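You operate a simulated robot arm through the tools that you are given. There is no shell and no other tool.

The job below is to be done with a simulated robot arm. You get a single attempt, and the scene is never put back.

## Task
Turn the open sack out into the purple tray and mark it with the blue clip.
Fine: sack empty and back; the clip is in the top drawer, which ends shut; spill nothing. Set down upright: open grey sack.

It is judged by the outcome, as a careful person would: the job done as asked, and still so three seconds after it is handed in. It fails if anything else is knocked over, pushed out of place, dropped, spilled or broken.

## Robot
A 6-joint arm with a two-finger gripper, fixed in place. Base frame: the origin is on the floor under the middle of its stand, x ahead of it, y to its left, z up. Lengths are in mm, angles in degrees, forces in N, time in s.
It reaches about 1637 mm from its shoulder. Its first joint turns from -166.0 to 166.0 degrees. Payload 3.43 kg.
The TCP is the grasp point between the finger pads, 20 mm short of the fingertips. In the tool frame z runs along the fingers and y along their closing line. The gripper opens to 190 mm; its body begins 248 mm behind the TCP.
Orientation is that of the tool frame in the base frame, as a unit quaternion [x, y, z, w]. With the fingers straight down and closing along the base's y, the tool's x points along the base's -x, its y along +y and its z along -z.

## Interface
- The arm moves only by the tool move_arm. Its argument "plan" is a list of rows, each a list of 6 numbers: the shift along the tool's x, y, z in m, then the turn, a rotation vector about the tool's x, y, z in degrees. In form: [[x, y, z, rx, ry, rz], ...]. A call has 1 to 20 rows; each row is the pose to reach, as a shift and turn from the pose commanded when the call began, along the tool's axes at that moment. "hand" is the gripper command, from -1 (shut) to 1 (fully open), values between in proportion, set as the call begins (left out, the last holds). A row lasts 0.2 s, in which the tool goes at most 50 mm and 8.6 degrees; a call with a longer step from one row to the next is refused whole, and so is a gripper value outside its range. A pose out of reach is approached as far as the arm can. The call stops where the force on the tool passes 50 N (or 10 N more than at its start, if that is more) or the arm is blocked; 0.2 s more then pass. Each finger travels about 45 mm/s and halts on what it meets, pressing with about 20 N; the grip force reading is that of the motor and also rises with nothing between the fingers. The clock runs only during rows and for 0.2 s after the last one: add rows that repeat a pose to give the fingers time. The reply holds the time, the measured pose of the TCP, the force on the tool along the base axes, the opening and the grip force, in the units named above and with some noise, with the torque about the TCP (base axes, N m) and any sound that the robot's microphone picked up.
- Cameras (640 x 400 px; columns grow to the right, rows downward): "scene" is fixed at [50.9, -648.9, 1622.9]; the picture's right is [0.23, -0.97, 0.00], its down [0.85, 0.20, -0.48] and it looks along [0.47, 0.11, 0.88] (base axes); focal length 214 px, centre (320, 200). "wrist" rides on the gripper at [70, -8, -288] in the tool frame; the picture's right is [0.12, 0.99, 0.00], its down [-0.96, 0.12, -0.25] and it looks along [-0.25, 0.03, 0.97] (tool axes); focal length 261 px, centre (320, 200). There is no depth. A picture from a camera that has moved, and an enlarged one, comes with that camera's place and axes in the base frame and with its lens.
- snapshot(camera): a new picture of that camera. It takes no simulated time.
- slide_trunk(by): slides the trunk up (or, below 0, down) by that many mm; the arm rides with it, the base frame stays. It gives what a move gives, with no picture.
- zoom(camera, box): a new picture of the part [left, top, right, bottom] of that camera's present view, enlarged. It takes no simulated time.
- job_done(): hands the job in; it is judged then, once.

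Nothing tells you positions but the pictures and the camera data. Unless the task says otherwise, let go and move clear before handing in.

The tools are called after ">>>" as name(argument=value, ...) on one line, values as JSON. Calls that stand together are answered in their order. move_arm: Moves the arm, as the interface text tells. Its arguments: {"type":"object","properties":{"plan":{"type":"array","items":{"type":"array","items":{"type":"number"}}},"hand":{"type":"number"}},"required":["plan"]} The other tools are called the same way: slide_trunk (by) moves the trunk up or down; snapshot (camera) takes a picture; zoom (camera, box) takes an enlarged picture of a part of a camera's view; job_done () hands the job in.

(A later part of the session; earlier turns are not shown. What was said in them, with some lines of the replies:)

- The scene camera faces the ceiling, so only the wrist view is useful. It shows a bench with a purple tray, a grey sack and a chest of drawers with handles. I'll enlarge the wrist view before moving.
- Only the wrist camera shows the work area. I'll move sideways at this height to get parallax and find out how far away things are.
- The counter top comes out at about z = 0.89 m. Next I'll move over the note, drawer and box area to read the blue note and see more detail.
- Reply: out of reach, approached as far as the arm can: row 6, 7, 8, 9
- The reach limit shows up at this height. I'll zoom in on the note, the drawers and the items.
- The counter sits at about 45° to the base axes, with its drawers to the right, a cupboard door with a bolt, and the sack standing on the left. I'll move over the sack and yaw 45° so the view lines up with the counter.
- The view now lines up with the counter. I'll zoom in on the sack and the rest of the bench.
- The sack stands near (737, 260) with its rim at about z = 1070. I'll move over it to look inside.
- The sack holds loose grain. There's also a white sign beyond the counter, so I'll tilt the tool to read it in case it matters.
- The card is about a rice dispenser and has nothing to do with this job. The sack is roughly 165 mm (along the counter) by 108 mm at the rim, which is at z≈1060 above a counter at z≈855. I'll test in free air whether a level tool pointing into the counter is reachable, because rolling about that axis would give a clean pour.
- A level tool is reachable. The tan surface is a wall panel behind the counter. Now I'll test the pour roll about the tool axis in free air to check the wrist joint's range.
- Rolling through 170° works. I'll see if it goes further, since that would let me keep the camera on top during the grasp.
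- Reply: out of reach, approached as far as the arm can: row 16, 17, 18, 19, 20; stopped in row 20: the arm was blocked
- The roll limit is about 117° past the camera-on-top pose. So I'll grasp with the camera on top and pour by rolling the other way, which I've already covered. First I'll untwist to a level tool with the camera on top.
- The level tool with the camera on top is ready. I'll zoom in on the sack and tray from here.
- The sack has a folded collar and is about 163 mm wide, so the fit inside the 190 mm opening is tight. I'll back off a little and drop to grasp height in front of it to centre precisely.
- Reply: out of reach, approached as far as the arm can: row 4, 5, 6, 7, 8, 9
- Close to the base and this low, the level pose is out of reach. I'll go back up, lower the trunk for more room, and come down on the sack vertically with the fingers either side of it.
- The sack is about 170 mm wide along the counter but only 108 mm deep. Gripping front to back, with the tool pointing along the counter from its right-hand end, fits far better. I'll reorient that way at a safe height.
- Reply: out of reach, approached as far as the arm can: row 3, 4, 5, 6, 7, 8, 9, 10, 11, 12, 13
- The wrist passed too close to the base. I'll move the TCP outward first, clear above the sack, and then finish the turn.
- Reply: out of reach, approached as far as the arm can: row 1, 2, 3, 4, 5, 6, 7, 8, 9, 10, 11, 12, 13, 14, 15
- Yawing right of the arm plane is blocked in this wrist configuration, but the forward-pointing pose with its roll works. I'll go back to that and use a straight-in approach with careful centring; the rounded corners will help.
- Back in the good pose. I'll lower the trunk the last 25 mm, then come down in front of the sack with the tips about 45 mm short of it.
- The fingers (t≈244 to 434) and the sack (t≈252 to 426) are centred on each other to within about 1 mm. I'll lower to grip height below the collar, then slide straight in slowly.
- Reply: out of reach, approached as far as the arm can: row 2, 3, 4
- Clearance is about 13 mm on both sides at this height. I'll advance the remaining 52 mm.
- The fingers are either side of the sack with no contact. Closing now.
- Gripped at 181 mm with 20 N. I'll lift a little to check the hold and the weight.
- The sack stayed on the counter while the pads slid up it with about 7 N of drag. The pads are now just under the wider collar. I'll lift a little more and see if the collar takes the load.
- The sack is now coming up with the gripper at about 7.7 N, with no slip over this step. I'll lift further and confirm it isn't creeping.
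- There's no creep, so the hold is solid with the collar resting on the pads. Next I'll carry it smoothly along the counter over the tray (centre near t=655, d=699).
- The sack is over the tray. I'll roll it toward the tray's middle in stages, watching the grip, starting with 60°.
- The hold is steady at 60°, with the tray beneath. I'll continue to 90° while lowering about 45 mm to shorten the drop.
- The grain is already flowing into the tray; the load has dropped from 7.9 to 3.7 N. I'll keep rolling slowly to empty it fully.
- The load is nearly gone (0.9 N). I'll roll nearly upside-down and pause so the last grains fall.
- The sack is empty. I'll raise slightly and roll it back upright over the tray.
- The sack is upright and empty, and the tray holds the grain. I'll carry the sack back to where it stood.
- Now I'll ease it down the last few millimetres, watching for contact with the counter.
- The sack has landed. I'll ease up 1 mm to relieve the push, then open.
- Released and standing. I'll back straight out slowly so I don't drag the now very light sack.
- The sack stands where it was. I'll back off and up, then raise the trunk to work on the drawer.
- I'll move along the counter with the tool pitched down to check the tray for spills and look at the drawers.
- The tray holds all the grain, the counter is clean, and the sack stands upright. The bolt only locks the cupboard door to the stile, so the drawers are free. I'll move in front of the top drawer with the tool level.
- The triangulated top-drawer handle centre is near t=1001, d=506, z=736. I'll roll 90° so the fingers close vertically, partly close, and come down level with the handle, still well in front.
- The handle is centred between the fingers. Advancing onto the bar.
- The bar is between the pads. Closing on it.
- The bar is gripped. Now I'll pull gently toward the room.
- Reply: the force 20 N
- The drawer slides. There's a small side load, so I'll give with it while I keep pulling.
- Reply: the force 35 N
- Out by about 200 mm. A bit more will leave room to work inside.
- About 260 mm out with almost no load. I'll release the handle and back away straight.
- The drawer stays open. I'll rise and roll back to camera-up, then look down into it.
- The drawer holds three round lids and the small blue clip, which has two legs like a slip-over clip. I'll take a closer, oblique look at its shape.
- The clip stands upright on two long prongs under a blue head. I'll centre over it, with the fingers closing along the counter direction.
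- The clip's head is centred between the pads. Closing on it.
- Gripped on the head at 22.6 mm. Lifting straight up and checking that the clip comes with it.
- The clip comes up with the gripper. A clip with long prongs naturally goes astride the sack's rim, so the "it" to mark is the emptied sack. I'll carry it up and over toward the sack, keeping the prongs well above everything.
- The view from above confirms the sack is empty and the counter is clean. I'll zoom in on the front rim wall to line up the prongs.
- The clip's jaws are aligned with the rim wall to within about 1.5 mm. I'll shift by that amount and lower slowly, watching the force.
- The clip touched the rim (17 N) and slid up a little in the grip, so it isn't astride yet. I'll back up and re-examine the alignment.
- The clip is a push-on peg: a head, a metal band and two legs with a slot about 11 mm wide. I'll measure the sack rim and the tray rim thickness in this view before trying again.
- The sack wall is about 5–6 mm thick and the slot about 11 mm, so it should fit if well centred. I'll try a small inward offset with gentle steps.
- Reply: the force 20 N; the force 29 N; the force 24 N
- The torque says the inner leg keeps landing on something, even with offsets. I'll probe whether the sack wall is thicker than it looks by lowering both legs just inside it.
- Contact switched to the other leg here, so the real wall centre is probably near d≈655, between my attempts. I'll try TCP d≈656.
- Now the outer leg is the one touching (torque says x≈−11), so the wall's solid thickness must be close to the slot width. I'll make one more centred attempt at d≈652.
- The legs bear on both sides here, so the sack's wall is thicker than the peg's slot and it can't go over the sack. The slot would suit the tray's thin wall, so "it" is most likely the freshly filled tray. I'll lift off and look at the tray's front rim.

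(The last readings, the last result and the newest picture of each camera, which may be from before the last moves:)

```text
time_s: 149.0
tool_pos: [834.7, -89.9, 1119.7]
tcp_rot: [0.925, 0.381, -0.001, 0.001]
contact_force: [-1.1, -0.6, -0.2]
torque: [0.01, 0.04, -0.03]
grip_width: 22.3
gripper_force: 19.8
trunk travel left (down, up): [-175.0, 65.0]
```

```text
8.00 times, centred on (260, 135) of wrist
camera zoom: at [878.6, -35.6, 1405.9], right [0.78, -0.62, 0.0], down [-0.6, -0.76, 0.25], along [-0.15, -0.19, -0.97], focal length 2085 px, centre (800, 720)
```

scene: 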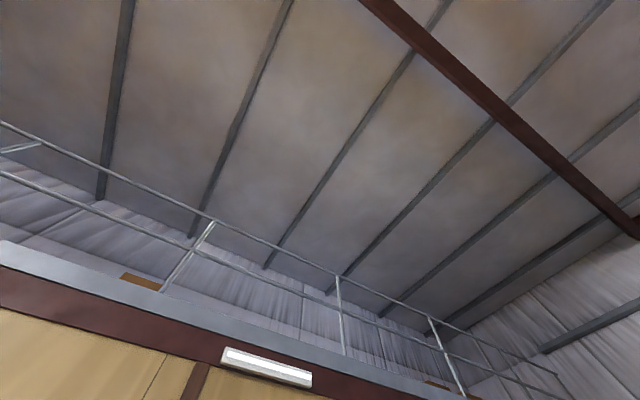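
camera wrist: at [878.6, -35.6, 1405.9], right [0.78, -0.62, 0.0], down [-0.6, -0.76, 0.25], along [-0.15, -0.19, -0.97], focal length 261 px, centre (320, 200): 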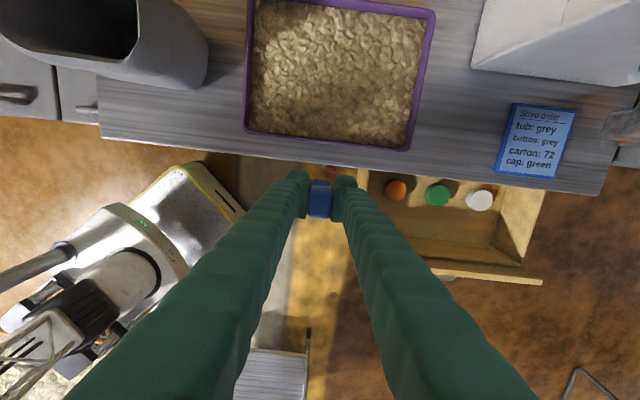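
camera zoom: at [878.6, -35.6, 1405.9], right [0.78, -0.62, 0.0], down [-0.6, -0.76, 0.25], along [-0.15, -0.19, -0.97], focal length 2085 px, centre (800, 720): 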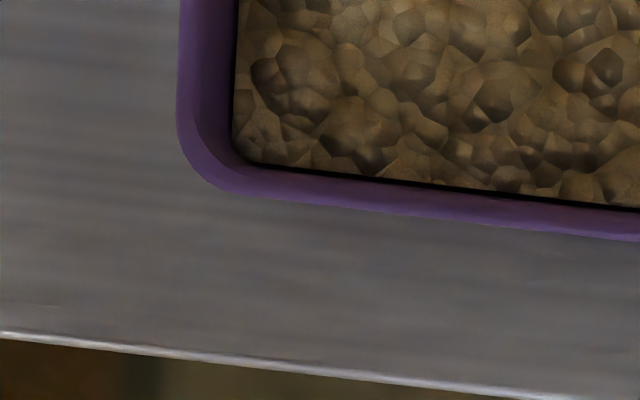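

The tray's front wall is about 7 mm thick, thinner than the slot. I'll bring the peg over it with the leg tips about 20 mm above the rim.

>>> move_arm(plan=[[0.02, 0, 0.02, 0, 0, 0], [0.04, 0, 0.05, 0, 0, 0], [0.0552, 0, 0.085, 0, 0, 0], [0.0552, 0, 0.12, 0, 0, 0], [0.0552, 0, 0.145, 0, 0, 0], [0.0552, 0, 0.155, 0, 0, 0], [0.0552, 0, 0.155, 0, 0, 0]], hand=-1)

>>> zoom(camera="wrist", box=[255, 140, 385, 240])

>>> zoom(camera="wrist", box=[290, 155, 350, 205])

```text
time_s: 150.6
tool_pos: [874.3, -50.9, 966.6]
tcp_rot: [0.925, 0.381, 0.0, 0.0]
contact_force: [-0.9, -0.3, -0.3]
torque: [-0.01, -0.02, -0.02]
grip_width: 22.5
gripper_force: 20.5
trunk travel left (down, up): [-175.0, 65.0]
```

```text
4.00 times, centred on (320, 190) of wrist
camera zoom: at [917.6, 3.8, 1254.1], right [0.78, -0.62, 0.0], down [-0.6, -0.76, 0.25], along [-0.15, -0.19, -0.97], focal length 1043 px, centre (320, 240)
```

zoom: 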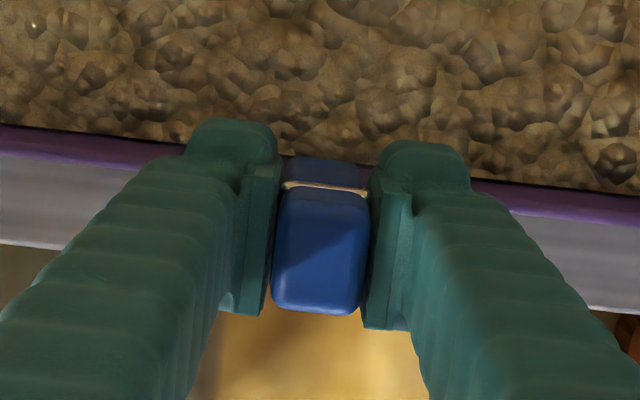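

```text
8.00 times, centred on (320, 180) of wrist
camera zoom: at [917.6, 3.8, 1254.1], right [0.78, -0.62, 0.0], down [-0.6, -0.76, 0.25], along [-0.15, -0.19, -0.97], focal length 2085 px, centre (320, 360)
```

zoom: 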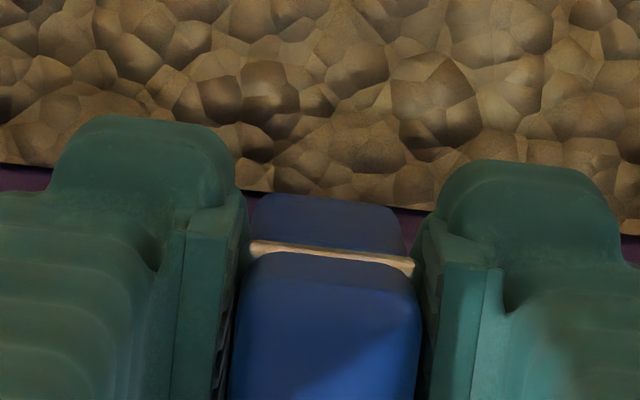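

The slot is centred over the wall (x within 1 mm). I'll lower in small steps and watch for contact.

>>> move_arm(plan=[[0, 0, 0.006, 0, 0, 0], [0, 0, 0.012, 0, 0, 0], [0, 0, 0.017, 0, 0, 0], [0, 0, 0.017, 0, 0, 0]], hand=-1)

>>> move_arm(plan=[[0, 0, 0.003, 0, 0, 0], [0, 0, 0.005, 0, 0, 0], [0, 0, 0.005, 0, 0, 0]], hand=-1)

```text
time_s: 151.6
tool_pos: [873.4, -51.7, 949.3]
tcp_rot: [0.925, 0.381, 0.0, -0.001]
contact_force: [1.1, 1.3, -1.4]
torque: [0.07, -0.06, 0.03]
grip_width: 22.9
gripper_force: 19.9
trunk travel left (down, up): [-175.0, 65.0]
```

```text
time_s: 152.4
tool_pos: [873.0, -50.0, 944.4]
tcp_rot: [0.925, 0.381, 0.001, -0.001]
contact_force: [1.9, 1.4, -0.4]
torque: [0.02, -0.1, -0.01]
grip_width: 22.6
gripper_force: 19.7
trunk travel left (down, up): [-175.0, 65.0]
```

There's no vertical contact, only a light side touch: the legs are starting astride the wall. I'll shift 1 mm inward and continue down.

>>> move_arm(plan=[[0.001, 0, 0, 0, 0, 0], [0.001, 0, 0.003, 0, 0, 0], [0.001, 0, 0.006, 0, 0, 0], [0.001, 0, 0.006, 0, 0, 0]], hand=-1)

```text
time_s: 153.4
tool_pos: [873.1, -51.2, 937.1]
tcp_rot: [0.925, 0.381, 0.0, 0.0]
contact_force: [0.9, -1.1, -0.4]
torque: [-0.04, -0.04, 0.0]
grip_width: 22.6
gripper_force: 19.7
trunk travel left (down, up): [-175.0, 65.0]
```

It's going on freely. Continuing down.

>>> move_arm(plan=[[0, 0, 0.003, 0, 0, 0], [0, 0, 0.006, 0, 0, 0], [0, 0, 0.009, 0, 0, 0], [0, 0, 0.009, 0, 0, 0]], hand=-1)

>>> zoom(camera="wrist", box=[255, 140, 385, 240])

```text
time_s: 154.4
tool_pos: [874.2, -50.2, 928.3]
tcp_rot: [0.925, 0.381, 0.0, 0.0]
contact_force: [1.0, 0.0, -0.6]
torque: [-0.01, -0.02, 0.03]
grip_width: 22.7
gripper_force: 20.8
trunk travel left (down, up): [-175.0, 65.0]
```

```text
4.00 times, centred on (320, 190) of wrist
camera zoom: at [918.3, 4.4, 1215.8], right [0.78, -0.62, 0.0], down [-0.6, -0.76, 0.25], along [-0.15, -0.19, -0.97], focal length 1043 px, centre (320, 240)
```

zoom: 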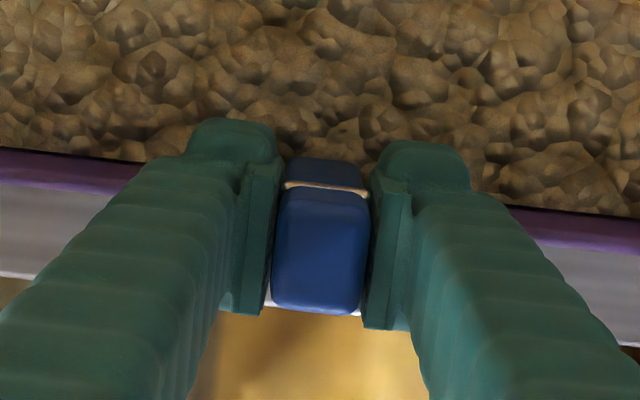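

The peg slides freely over the tray wall, so the tray is clearly what it fits. Lowering further.

>>> move_arm(plan=[[0, 0, 0.003, 0, 0, 0], [0, 0, 0.006, 0, 0, 0], [0, 0, 0.008, 0, 0, 0], [0, 0, 0.008, 0, 0, 0]], hand=-1)

```text
time_s: 155.4
tool_pos: [874.7, -50.2, 924.9]
tcp_rot: [0.925, 0.381, 0.003, 0.001]
contact_force: [2.8, -1.9, 43.2]
torque: [0.21, 0.16, 0.01]
grip_width: 22.9
gripper_force: 20.0
trunk travel left (down, up): [-175.0, 65.0]
```

The fingertips have met the rim at about z=905, and the legs are ~30 mm over the wall. I'll relieve the push and open slightly.

>>> move_arm(plan=[[0, 0, -0.004, 0, 0, 0], [0, 0, -0.006, 0, 0, 0], [0, 0, -0.006, 0, 0, 0]], hand=-1)

>>> move_arm(plan=[[0, 0, 0, 0, 0, 0], [0, 0, 0, 0, 0, 0], [0, 0, 0, 0, 0, 0], [0, 0, 0, 0, 0, 0]], hand=-0.5)

>>> zoom(camera="wrist", box=[255, 140, 385, 240])

```text
time_s: 156.2
tool_pos: [872.8, -50.7, 926.5]
tcp_rot: [0.924, 0.381, -0.001, -0.001]
contact_force: [0.5, -0.3, -0.1]
torque: [0.01, 0.01, 0.0]
grip_width: 22.7
gripper_force: 19.9
trunk travel left (down, up): [-175.0, 65.0]
```

```text
time_s: 157.2
tool_pos: [873.3, -50.7, 927.1]
tcp_rot: [0.925, 0.381, 0.0, 0.0]
contact_force: [0.0, -0.1, -0.4]
torque: [-0.01, 0.01, 0.02]
grip_width: 47.7
gripper_force: 0.1
trunk travel left (down, up): [-175.0, 65.0]
```

```text
4.00 times, centred on (320, 190) of wrist
camera zoom: at [917.9, 4.3, 1214.5], right [0.78, -0.62, 0.0], down [-0.6, -0.76, 0.25], along [-0.15, -0.19, -0.97], focal length 1043 px, centre (320, 240)
```

zoom: 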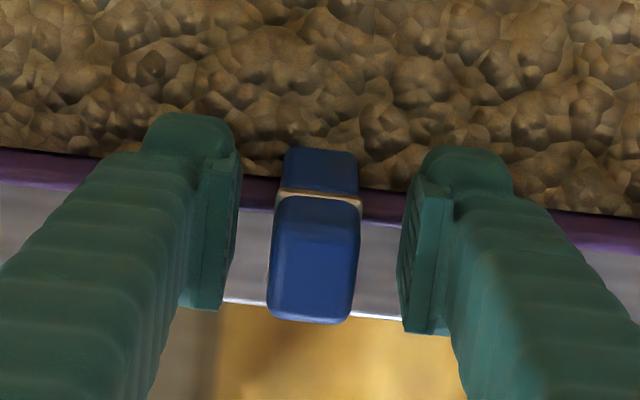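

The peg is astride the rim. To seat it firmly I'll raise to the head, regrip it there, and press it gently down.

>>> move_arm(plan=[[0, 0, -0.008, 0, 0, 0], [0, 0, -0.016, 0, 0, 0], [0, 0, -0.022, 0, 0, 0], [0, 0, -0.022, 0, 0, 0]], hand=-0.5)

>>> zoom(camera="wrist", box=[255, 140, 385, 240])

```text
time_s: 158.2
tool_pos: [873.7, -50.3, 949.7]
tcp_rot: [0.925, 0.38, 0.0, 0.0]
contact_force: [-0.4, 0.0, 0.3]
torque: [0.02, 0.0, -0.04]
grip_width: 47.5
gripper_force: 0.1
trunk travel left (down, up): [-175.0, 65.0]
```

```text
4.00 times, centred on (320, 190) of wrist
camera zoom: at [918.5, 4.1, 1236.0], right [0.78, -0.62, 0.0], down [-0.6, -0.76, 0.25], along [-0.15, -0.19, -0.97], focal length 1043 px, centre (320, 240)
```

zoom: 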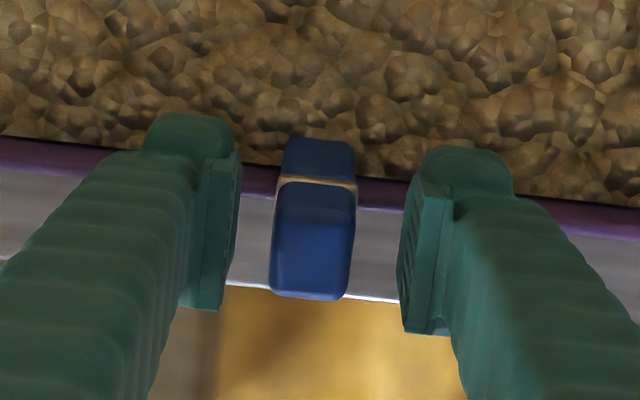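

>>> move_arm(plan=[[0, 0, 0, 0, 0, 0], [0, 0, 0, 0, 0, 0], [0, 0, 0, 0, 0, 0], [0, 0, 0, 0, 0, 0]], hand=-1)

>>> move_arm(plan=[[0, 0, 0.002, 0, 0, 0], [0, 0, 0.004, 0, 0, 0], [0, 0, 0.006, 0, 0, 0], [0, 0, 0.006, 0, 0, 0]], hand=-1)

>>> zoom(camera="wrist", box=[255, 140, 385, 240])

```text
time_s: 159.2
tool_pos: [875.6, -49.9, 948.6]
tcp_rot: [0.924, 0.382, 0.001, 0.0]
contact_force: [0.1, 1.2, 0.2]
torque: [0.03, 0.01, -0.01]
grip_width: 22.4
gripper_force: 19.9
trunk travel left (down, up): [-175.0, 65.0]
```

```text
time_s: 160.2
tool_pos: [874.9, -50.3, 943.4]
tcp_rot: [0.924, 0.381, 0.001, 0.001]
contact_force: [-2.5, 0.5, 17.3]
torque: [-0.03, 0.05, 0.03]
grip_width: 22.5
gripper_force: 19.9
trunk travel left (down, up): [-175.0, 65.0]
```

```text
4.00 times, centred on (320, 190) of wrist
camera zoom: at [918.3, 4.5, 1231.0], right [0.78, -0.62, 0.0], down [-0.6, -0.76, 0.25], along [-0.15, -0.19, -0.97], focal length 1043 px, centre (320, 240)
```

zoom: 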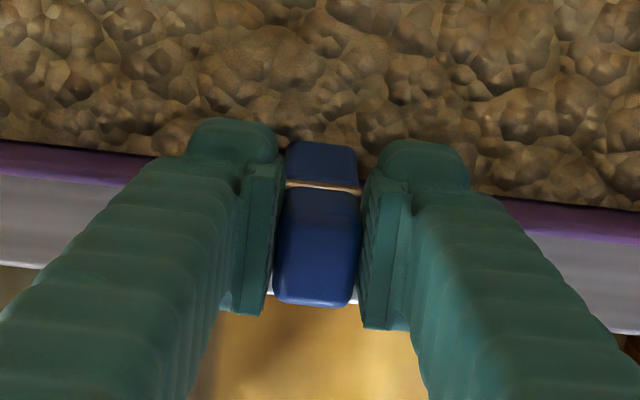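

It's now firmly supported and resists 17 N. I'll release, rise clear and check that it stays.

>>> move_arm(plan=[[0, 0, -0.003, 0, 0, 0], [0, 0, -0.003, 0, 0, 0]], hand=-1)

>>> move_arm(plan=[[0, 0, 0, 0, 0, 0], [0, 0, 0, 0, 0, 0], [0, 0, 0, 0, 0, 0], [0, 0, 0, 0, 0, 0]], hand=-0.4)

>>> move_arm(plan=[[0, 0, -0.02, 0, 0, 0], [0, 0, -0.05, 0, 0, 0], [0, 0, -0.08, 0, 0, 0], [0, 0, -0.11, 0, 0, 0], [-0.03, 0, -0.13, 0, 0, 0], [-0.06, 0, -0.14, 0, 0, 0], [-0.06, 0, -0.14, 0, 0, 0]], hand=-0.4)

>>> snapshot(camera="wrist")

>>> zoom(camera="wrist", box=[270, 100, 390, 200])

```text
time_s: 160.8
tool_pos: [874.2, -50.6, 946.0]
tcp_rot: [0.924, 0.382, 0.0, 0.0]
contact_force: [-0.2, 0.0, -0.3]
torque: [-0.03, 0.08, 0.04]
grip_width: 22.5
gripper_force: 20.4
trunk travel left (down, up): [-175.0, 65.0]
```

```text
time_s: 161.8
tool_pos: [874.6, -50.4, 946.5]
tcp_rot: [0.924, 0.381, 0.0, 0.0]
contact_force: [0.0, -1.0, 0.8]
torque: [-0.03, -0.03, 0.02]
grip_width: 57.3
gripper_force: 0.1
trunk travel left (down, up): [-175.0, 65.0]
```

```text
time_s: 163.4
tool_pos: [830.9, -92.9, 1087.0]
tcp_rot: [0.924, 0.381, 0.001, 0.0]
contact_force: [0.7, -0.1, 0.2]
torque: [0.0, -0.01, 0.01]
grip_width: 56.8
gripper_force: 0.1
trunk travel left (down, up): [-175.0, 65.0]
```

```text
taken
camera wrist: at [875.1, -37.6, 1373.1], right [0.78, -0.62, 0.0], down [-0.6, -0.76, 0.25], along [-0.15, -0.19, -0.97], focal length 261 px, centre (320, 200)
```

wrist: 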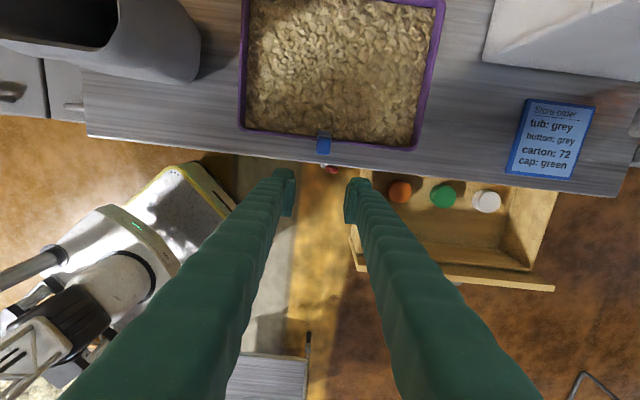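

```text
4.00 times, centred on (330, 150) of wrist
camera zoom: at [875.1, -37.6, 1373.1], right [0.78, -0.62, 0.0], down [-0.6, -0.76, 0.25], along [-0.15, -0.19, -0.97], focal length 1043 px, centre (280, 400)
```

zoom: 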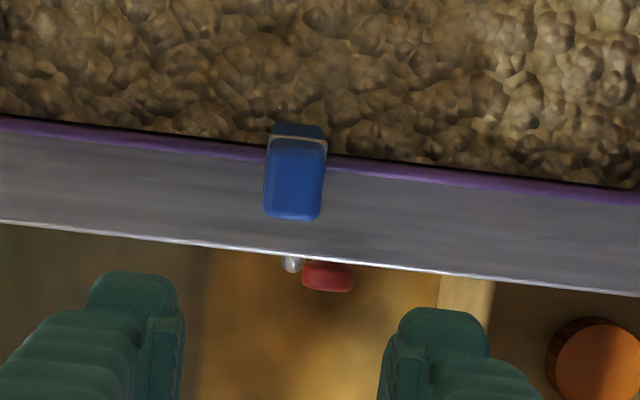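

The peg sits astride the tray's front rim, the tray hasn't moved and nothing spilled. Next is closing the drawer: I'll go back to the level pose in front of it.

>>> move_arm(plan=[[-0.032, 0.0285, 0, 0, 7.5, 0], [-0.064, 0.057, 0, 0, 15, 0], [-0.096, 0.0855, 0, 0, 22.5, 0], [-0.128, 0.114, 0, 0, 30, 0], [-0.16, 0.1425, 0, 0, 37.5, 0], [-0.192, 0.171, 0, 0, 45, 0], [-0.224, 0.1995, 0, 0, 52.5, 0], [-0.256, 0.228, 0, 0, 60, 0], [-0.288, 0.2565, 0, 0, 67.5, 0], [-0.32, 0.285, 0, 0, 75, 0], [-0.352, 0.3135, 0, 0, 82.5, 0], [-0.38, 0.342, 0, 0, 90, 0], [-0.38, 0.342, 0, 0, 90, 0]], hand=-0.26)

>>> snapshot(camera="wrist")

>>> zoom(camera="wrist", box=[100, 160, 260, 280])

```text
time_s: 166.2
tool_pos: [802.3, -603.9, 1082.0]
tcp_rot: [0.653, 0.27, 0.654, -0.271]
contact_force: [0.2, -0.7, -0.6]
torque: [0.16, -0.11, 0.08]
grip_width: 70.2
gripper_force: 0.1
trunk travel left (down, up): [-175.0, 65.0]
```

```text
taken
camera wrist: at [592.9, -802.0, 1150.7], right [0.7, -0.7, 0.12], down [-0.09, -0.25, -0.96], along [0.71, 0.66, -0.24], focal length 261 px, centre (320, 200)
```

wrist: 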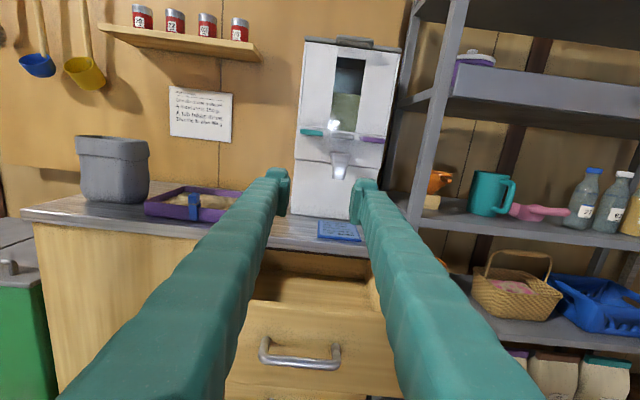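

```text
3.33 times, centred on (180, 220) of wrist
camera zoom: at [592.9, -802.0, 1150.7], right [0.7, -0.7, 0.12], down [-0.09, -0.25, -0.96], along [0.71, 0.66, -0.24], focal length 869 px, centre (787, 133)
```

zoom: 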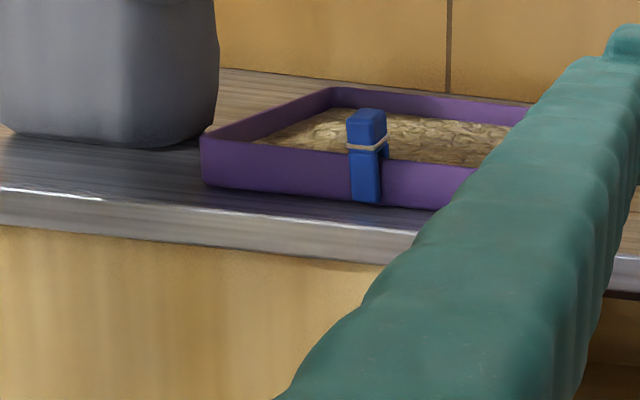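

The peg is clearly seated upright on the tray wall. Now I'll roll and come down to the drawer handle's height.

>>> move_arm(plan=[[-0.0283, 0, 0, 0, 0, -7.5], [-0.0565, 0, 0, 0, 0, -15], [-0.0848, 0, 0, 0, 0, -22.5], [-0.113, 0, 0, 0, 0, -30], [-0.1413, 0, 0, 0, 0, -37.5], [-0.1695, 0, 0, 0, 0, -45], [-0.1978, 0, 0, 0, 0, -52.5], [-0.226, 0, 0, 0, 0, -60], [-0.2543, 0, 0, 0, 0, -67.5], [-0.2825, 0, 0, 0, 0, -75], [-0.3108, 0, 0, 0, 0, -82.5], [-0.339, 0, 0, 0, 0, -90], [-0.339, 0, 0, 0, 0, -90]], hand=-0.26)

>>> zoom(camera="wrist", box=[220, 80, 420, 260])

```text
time_s: 169.0
tool_pos: [805.5, -603.7, 746.6]
tcp_rot: [0.271, 0.653, 0.652, 0.273]
contact_force: [-0.7, -0.1, 0.3]
torque: [0.01, 0.04, 0.02]
grip_width: 70.3
gripper_force: 0.1
trunk travel left (down, up): [-175.0, 65.0]
```

```text
2.22 times, centred on (320, 170) of wrist
camera zoom: at [551.0, -756.7, 736.7], right [-0.09, 0.08, 0.99], down [0.5, -0.86, 0.12], along [0.86, 0.51, 0.03], focal length 579 px, centre (320, 267)
```

zoom: 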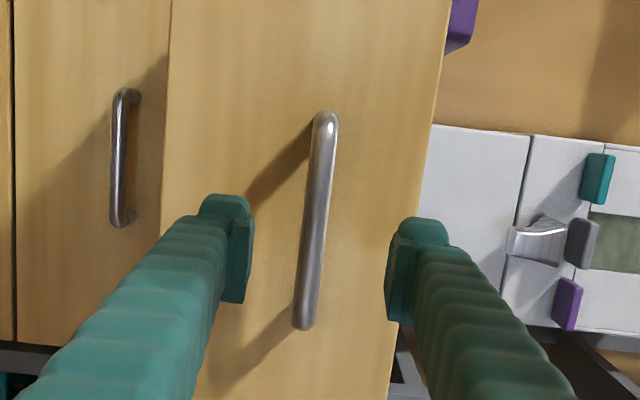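

>>> move_arm(plan=[[0.001, -0.0015, 0.03, 0, 0, 0], [0.002, -0.003, 0.06, 0, 0, 0], [0.002, -0.003, 0.08, 0, 0, 0], [0.002, -0.003, 0.097, 0, 0, 0], [0.002, -0.003, 0.097, 0, 0, 0]], hand=-0.26)

>>> zoom(camera="wrist", box=[220, 110, 420, 260])

```text
time_s: 170.2
tool_pos: [870.3, -532.8, 743.7]
tcp_rot: [0.272, 0.652, 0.653, 0.272]
contact_force: [0.0, -0.9, 0.2]
torque: [0.01, 0.01, 0.02]
grip_width: 70.7
gripper_force: 0.0
trunk travel left (down, up): [-175.0, 65.0]
```

```text
2.67 times, centred on (320, 185) of wrist
camera zoom: at [617.5, -686.6, 734.3], right [-0.08, 0.08, 0.99], down [0.5, -0.86, 0.12], along [0.86, 0.51, 0.03], focal length 695 px, centre (320, 240)
```

zoom: 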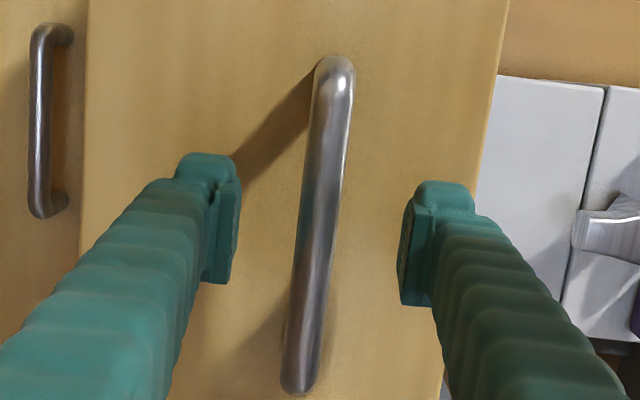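

>>> move_arm(plan=[[0, 0, 0, 0, 0, 0], [0, 0, 0, 0, 0, 0], [0, 0, 0, 0, 0, 0], [0, 0, 0, 0, 0, 0], [0, 0, 0, 0, 0, 0]], hand=-1)

>>> move_arm(plan=[[0, 0, 0.006, 0, 0, 0], [0, 0, 0.016, 0, 0, 0], [0, 0, 0.03, 0, 0, 0], [0, 0, 0.044, 0, 0, 0], [0, 0, 0.058, 0, 0, 0], [0, 0, 0.072, 0, 0, 0], [0, 0, 0.086, 0, 0, 0], [0, 0, 0.1, 0, 0, 0], [0, 0, 0.1, 0, 0, 0]], hand=-1)

```text
time_s: 171.4
tool_pos: [871.3, -533.2, 743.5]
tcp_rot: [0.272, 0.653, 0.653, 0.272]
contact_force: [-1.5, 1.8, -12.9]
torque: [-0.78, -0.73, -0.07]
grip_width: 16.4
gripper_force: 45.1
trunk travel left (down, up): [-175.0, 65.0]
```

```text
time_s: 173.4
tool_pos: [942.2, -462.7, 743.1]
tcp_rot: [0.272, 0.653, 0.653, 0.272]
contact_force: [-2.6, 3.4, -25.2]
torque: [-0.87, -0.67, -0.01]
grip_width: 16.2
gripper_force: 45.0
trunk travel left (down, up): [-175.0, 65.0]
```

>>> move_arm(plan=[[0, -0.001, 0.006, 0, 0, 0], [0, -0.0016, 0.016, 0, 0, 0], [0, -0.0016, 0.03, 0, 0, 0], [0, -0.0016, 0.044, 0, 0, 0], [0, -0.0016, 0.058, 0, 0, 0], [0, -0.0016, 0.072, 0, 0, 0], [0, -0.0016, 0.086, 0, 0, 0], [0, -0.0016, 0.1, 0, 0, 0], [0, -0.0016, 0.114, 0, 0, 0], [0, -0.0016, 0.128, 0, 0, 0], [0, -0.0016, 0.128, 0, 0, 0]], hand=-1)

```text
time_s: 175.8
tool_pos: [1034.2, -371.8, 743.0]
tcp_rot: [0.272, 0.653, 0.652, 0.271]
contact_force: [-21.2, 21.8, -6.5]
torque: [0.05, 0.1, 0.26]
grip_width: 16.2
gripper_force: 44.9
trunk travel left (down, up): [-175.0, 65.0]
```

>>> move_arm(plan=[[0.0015, 0, 0, 0, 0, 0], [0.003, 0, 0.004, 0, 0, 0], [0.003, 0, 0.01, 0, 0, 0], [0.003, 0, 0.016, 0, 0, 0], [0.003, 0, 0.022, 0, 0, 0], [0.003, 0, 0.027, 0, 0, 0], [0.003, 0, 0.027, 0, 0, 0]], hand=-1)

```text
time_s: 177.4
tool_pos: [1051.4, -352.9, 742.4]
tcp_rot: [0.272, 0.652, 0.653, 0.272]
contact_force: [28.9, -26.6, 3.2]
torque: [-0.02, -0.04, -0.26]
grip_width: 16.1
gripper_force: 45.0
trunk travel left (down, up): [-175.0, 65.0]
```

>>> move_arm(plan=[[-0.001, 0, 0, 0, 0, 0], [-0.0017, 0, 0.001, 0, 0, 0], [-0.0017, 0, 0.003, 0, 0, 0], [-0.0017, 0, 0.005, 0, 0, 0], [-0.0017, 0, 0.005, 0, 0, 0]], hand=-1)

>>> snapshot(camera="wrist")

```text
time_s: 178.6
tool_pos: [1054.6, -349.5, 742.3]
tcp_rot: [0.27, 0.652, 0.654, 0.272]
contact_force: [22.4, -19.4, 10.9]
torque: [-0.02, -0.12, -0.25]
grip_width: 16.1
gripper_force: 45.1
trunk travel left (down, up): [-175.0, 65.0]
```

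```text
taken
camera wrist: at [801.6, -502.7, 732.8], right [-0.09, 0.08, 0.99], down [0.5, -0.86, 0.12], along [0.86, 0.51, 0.03], focal length 261 px, centre (320, 200)
```

wrist: 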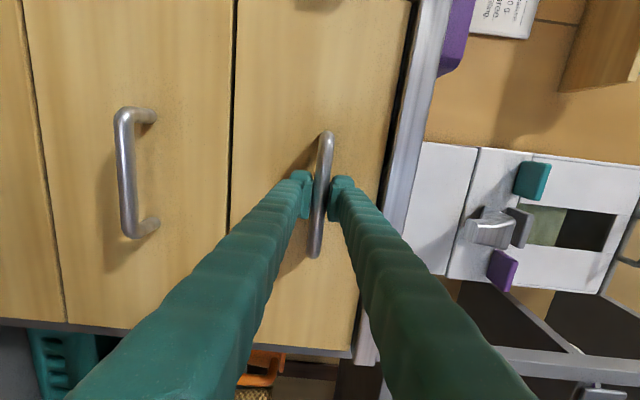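

Nearly flush. I'll ease the side load and push the last bit until it stops.

>>> move_arm(plan=[[-0.001, 0.0005, 0.001, 0, 0, 0], [-0.0013, 0.0007, 0.002, 0, 0, 0], [-0.0013, 0.0007, 0.0035, 0, 0, 0], [-0.0013, 0.0007, 0.0035, 0, 0, 0]], hand=-1)

>>> zoom(camera="wrist", box=[200, 0, 460, 180])

```text
time_s: 179.6
tool_pos: [1056.6, -348.6, 741.9]
tcp_rot: [0.271, 0.653, 0.653, 0.271]
contact_force: [-24.0, -7.2, 4.8]
torque: [-0.78, -0.81, 0.13]
grip_width: 15.9
gripper_force: 44.9
trunk travel left (down, up): [-175.0, 65.0]
```

```text
2.22 times, centred on (330, 90) of wrist
camera zoom: at [802.7, -501.8, 733.0], right [-0.08, 0.08, 0.99], down [0.5, -0.86, 0.11], along [0.86, 0.51, 0.03], focal length 579 px, centre (298, 444)
```

zoom: 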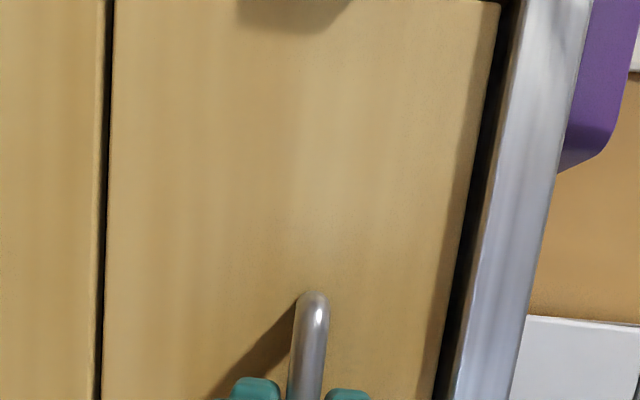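

The drawer is at its stop, pushing back at 22 N. I'll release the handle and back away.

>>> move_arm(plan=[[0, 0, -0.0005, 0, 0, 0], [0, 0, -0.0005, 0, 0, 0], [0, 0, -0.0005, 0, 0, 0], [0, 0, -0.0005, 0, 0, 0], [0, 0, -0.0005, 0, 0, 0]], hand=-0.26)

>>> move_arm(plan=[[0, 0, -0.02, 0, 0, 0], [0, 0, -0.05, 0, 0, 0], [0, 0, -0.09, 0, 0, 0], [0, 0, -0.13, 0, 0, 0], [0, 0, -0.17, 0, 0, 0], [0, 0, -0.21, 0, 0, 0], [0, 0, -0.25, 0, 0, 0], [0, 0, -0.29, 0, 0, 0], [0, 0, -0.29, 0, 0, 0]], hand=-0.26)

>>> snapshot(camera="wrist")

```text
time_s: 180.8
tool_pos: [1058.2, -347.6, 742.1]
tcp_rot: [0.271, 0.652, 0.654, 0.273]
contact_force: [0.1, -0.7, 0.5]
torque: [0.01, 0.01, -0.01]
grip_width: 70.4
gripper_force: 0.0
trunk travel left (down, up): [-175.0, 65.0]
```

```text
time_s: 182.8
tool_pos: [851.5, -551.9, 741.6]
tcp_rot: [0.271, 0.652, 0.653, 0.273]
contact_force: [0.1, -0.4, 0.9]
torque: [0.03, -0.01, -0.02]
grip_width: 70.4
gripper_force: 0.1
trunk travel left (down, up): [-175.0, 65.0]
```

```text
taken
camera wrist: at [598.4, -705.8, 732.5], right [-0.08, 0.08, 0.99], down [0.5, -0.86, 0.11], along [0.86, 0.51, 0.03], focal length 261 px, centre (320, 200)
```

wrist: 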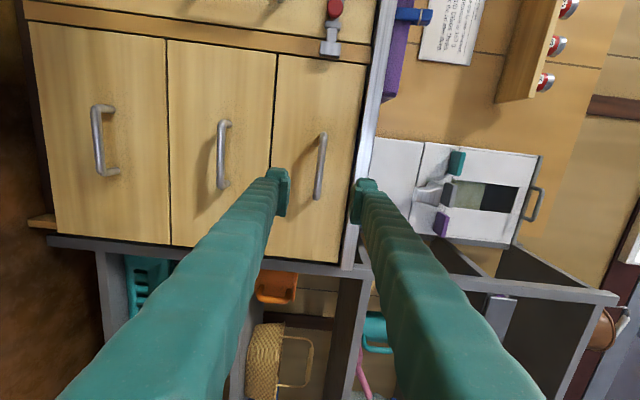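

The drawer is shut flush and the peg is on the tray. I'll roll upright, rise clear, and take a final look at everything.

>>> move_arm(plan=[[0, 0.03, 0, 0, 0, 8.2], [0, 0.06, 0, 0, 0, 16.4], [0, 0.09, 0, 0, 0, 24.6], [0, 0.12, 0, 0, 0, 32.8], [0, 0.15, 0, 0, 0, 41], [0, 0.18, 0, 0, 0, 49.2], [0, 0.21, 0, 0, 0, 57.4], [0, 0.24, 0, 0, 0, 65.6], [0, 0.27, 0, 0, 0, 73.8], [0, 0.3, 0, 0, 0, 82], [0, 0.33, 0, 0, 0, 90], [0, 0.33, 0, 0, 0, 90]], hand=0.2)

>>> move_arm(plan=[[0.025, -0.034, 0.012, 0, -4.5, 0], [0.05, -0.068, 0.024, 0, -9, 0], [0.075, -0.103, 0.036, 0, -13.5, 0], [0.1, -0.137, 0.048, 0, -18, 0], [0.125, -0.171, 0.06, 0, -22.5, 0], [0.15, -0.205, 0.072, 0, -27, 0], [0.175, -0.24, 0.084, 0, -31.5, 0], [0.2, -0.274, 0.096, 0, -36, 0], [0.225, -0.308, 0.108, 0, -40.5, 0], [0.25, -0.342, 0.12, 0, -45, 0], [0.25, -0.342, 0.12, 0, -45, 0]], hand=1)

>>> snapshot(camera="wrist")

```text
time_s: 185.4
tool_pos: [850.9, -551.7, 1072.8]
tcp_rot: [0.654, 0.269, 0.654, -0.27]
contact_force: [0.2, 0.1, -0.9]
torque: [-0.01, 0.04, -0.01]
grip_width: 113.9
gripper_force: 0.0
trunk travel left (down, up): [-175.0, 65.0]
```

```text
time_s: 187.8
tool_pos: [695.6, -223.7, 1326.0]
tcp_rot: [0.854, 0.353, 0.354, -0.146]
contact_force: [-0.2, -0.2, 0.3]
torque: [-0.08, 0.01, -0.02]
grip_width: 189.9
gripper_force: 0.0
trunk travel left (down, up): [-175.0, 65.0]
```

```text
taken
camera wrist: at [579.6, -326.4, 1578.4], right [0.76, -0.65, 0.08], down [-0.53, -0.68, -0.51], along [0.38, 0.34, -0.86], focal length 261 px, centre (320, 200)
```

wrist: 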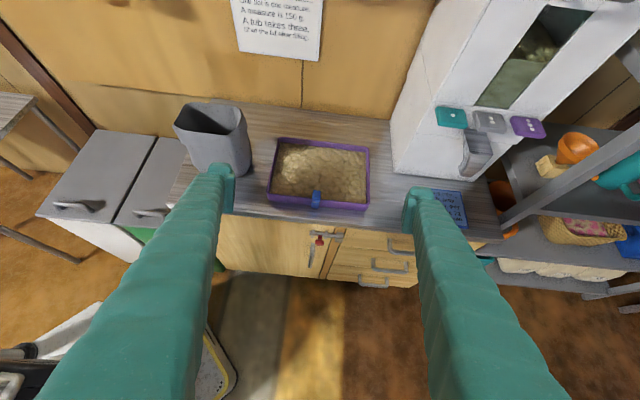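

>>> zoom(camera="wrist", box=[150, 90, 400, 240])

>>> zoom(camera="wrist", box=[260, 180, 430, 300])

```text
2.56 times, centred on (275, 165) of wrist
camera zoom: at [579.6, -326.4, 1578.4], right [0.76, -0.65, 0.08], down [-0.53, -0.68, -0.51], along [0.38, 0.34, -0.86], focal length 667 px, centre (435, 290)
```

zoom: 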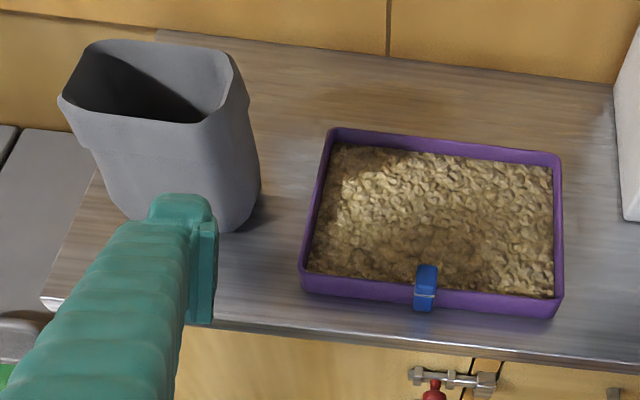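

```text
3.33 times, centred on (345, 240) of wrist
camera zoom: at [579.6, -326.4, 1578.4], right [0.76, -0.65, 0.08], down [-0.53, -0.68, -0.51], along [0.38, 0.34, -0.86], focal length 869 px, centre (237, 67)
```

zoom: 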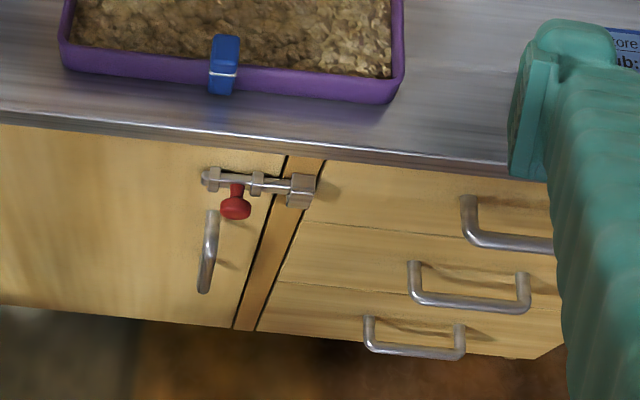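

Everything I can see is in its final state: the sack is empty and upright back in its place, the grain is all in the purple tray, and the blue peg sits over the tray's rim. The top drawer is shut, nothing is spilled, and the arm is clear, so I'm handing in.

>>> job_done()

```text
The job is handed in.
```

I emptied the grey sack into the purple tray, put it back upright, and clipped the blue clip over the tray's front rim. It's handed in, but I haven't seen the judge's result. "Mark it" could have meant the sack or the tray, and I chose the tray.

- **Sack:** it looked empty from above. It stands on its original spot, perhaps 5–10 mm nearer the front of the counter than before.
- **Grain:** it is all in the purple tray. I saw none on the counter.
- **Clip:** I tried the sack's rim first, but its wall is too thick for the slot between the clip's legs. During those tries the clip touched the sack's rim several times with about 10–30 N. It slid freely over the tray's thinner wall, so I took the tray to be what needed marking.
- **Drawer:** the top drawer is pushed fully shut. The three lids in it were not touched.

The gripper is open and clear of everything.
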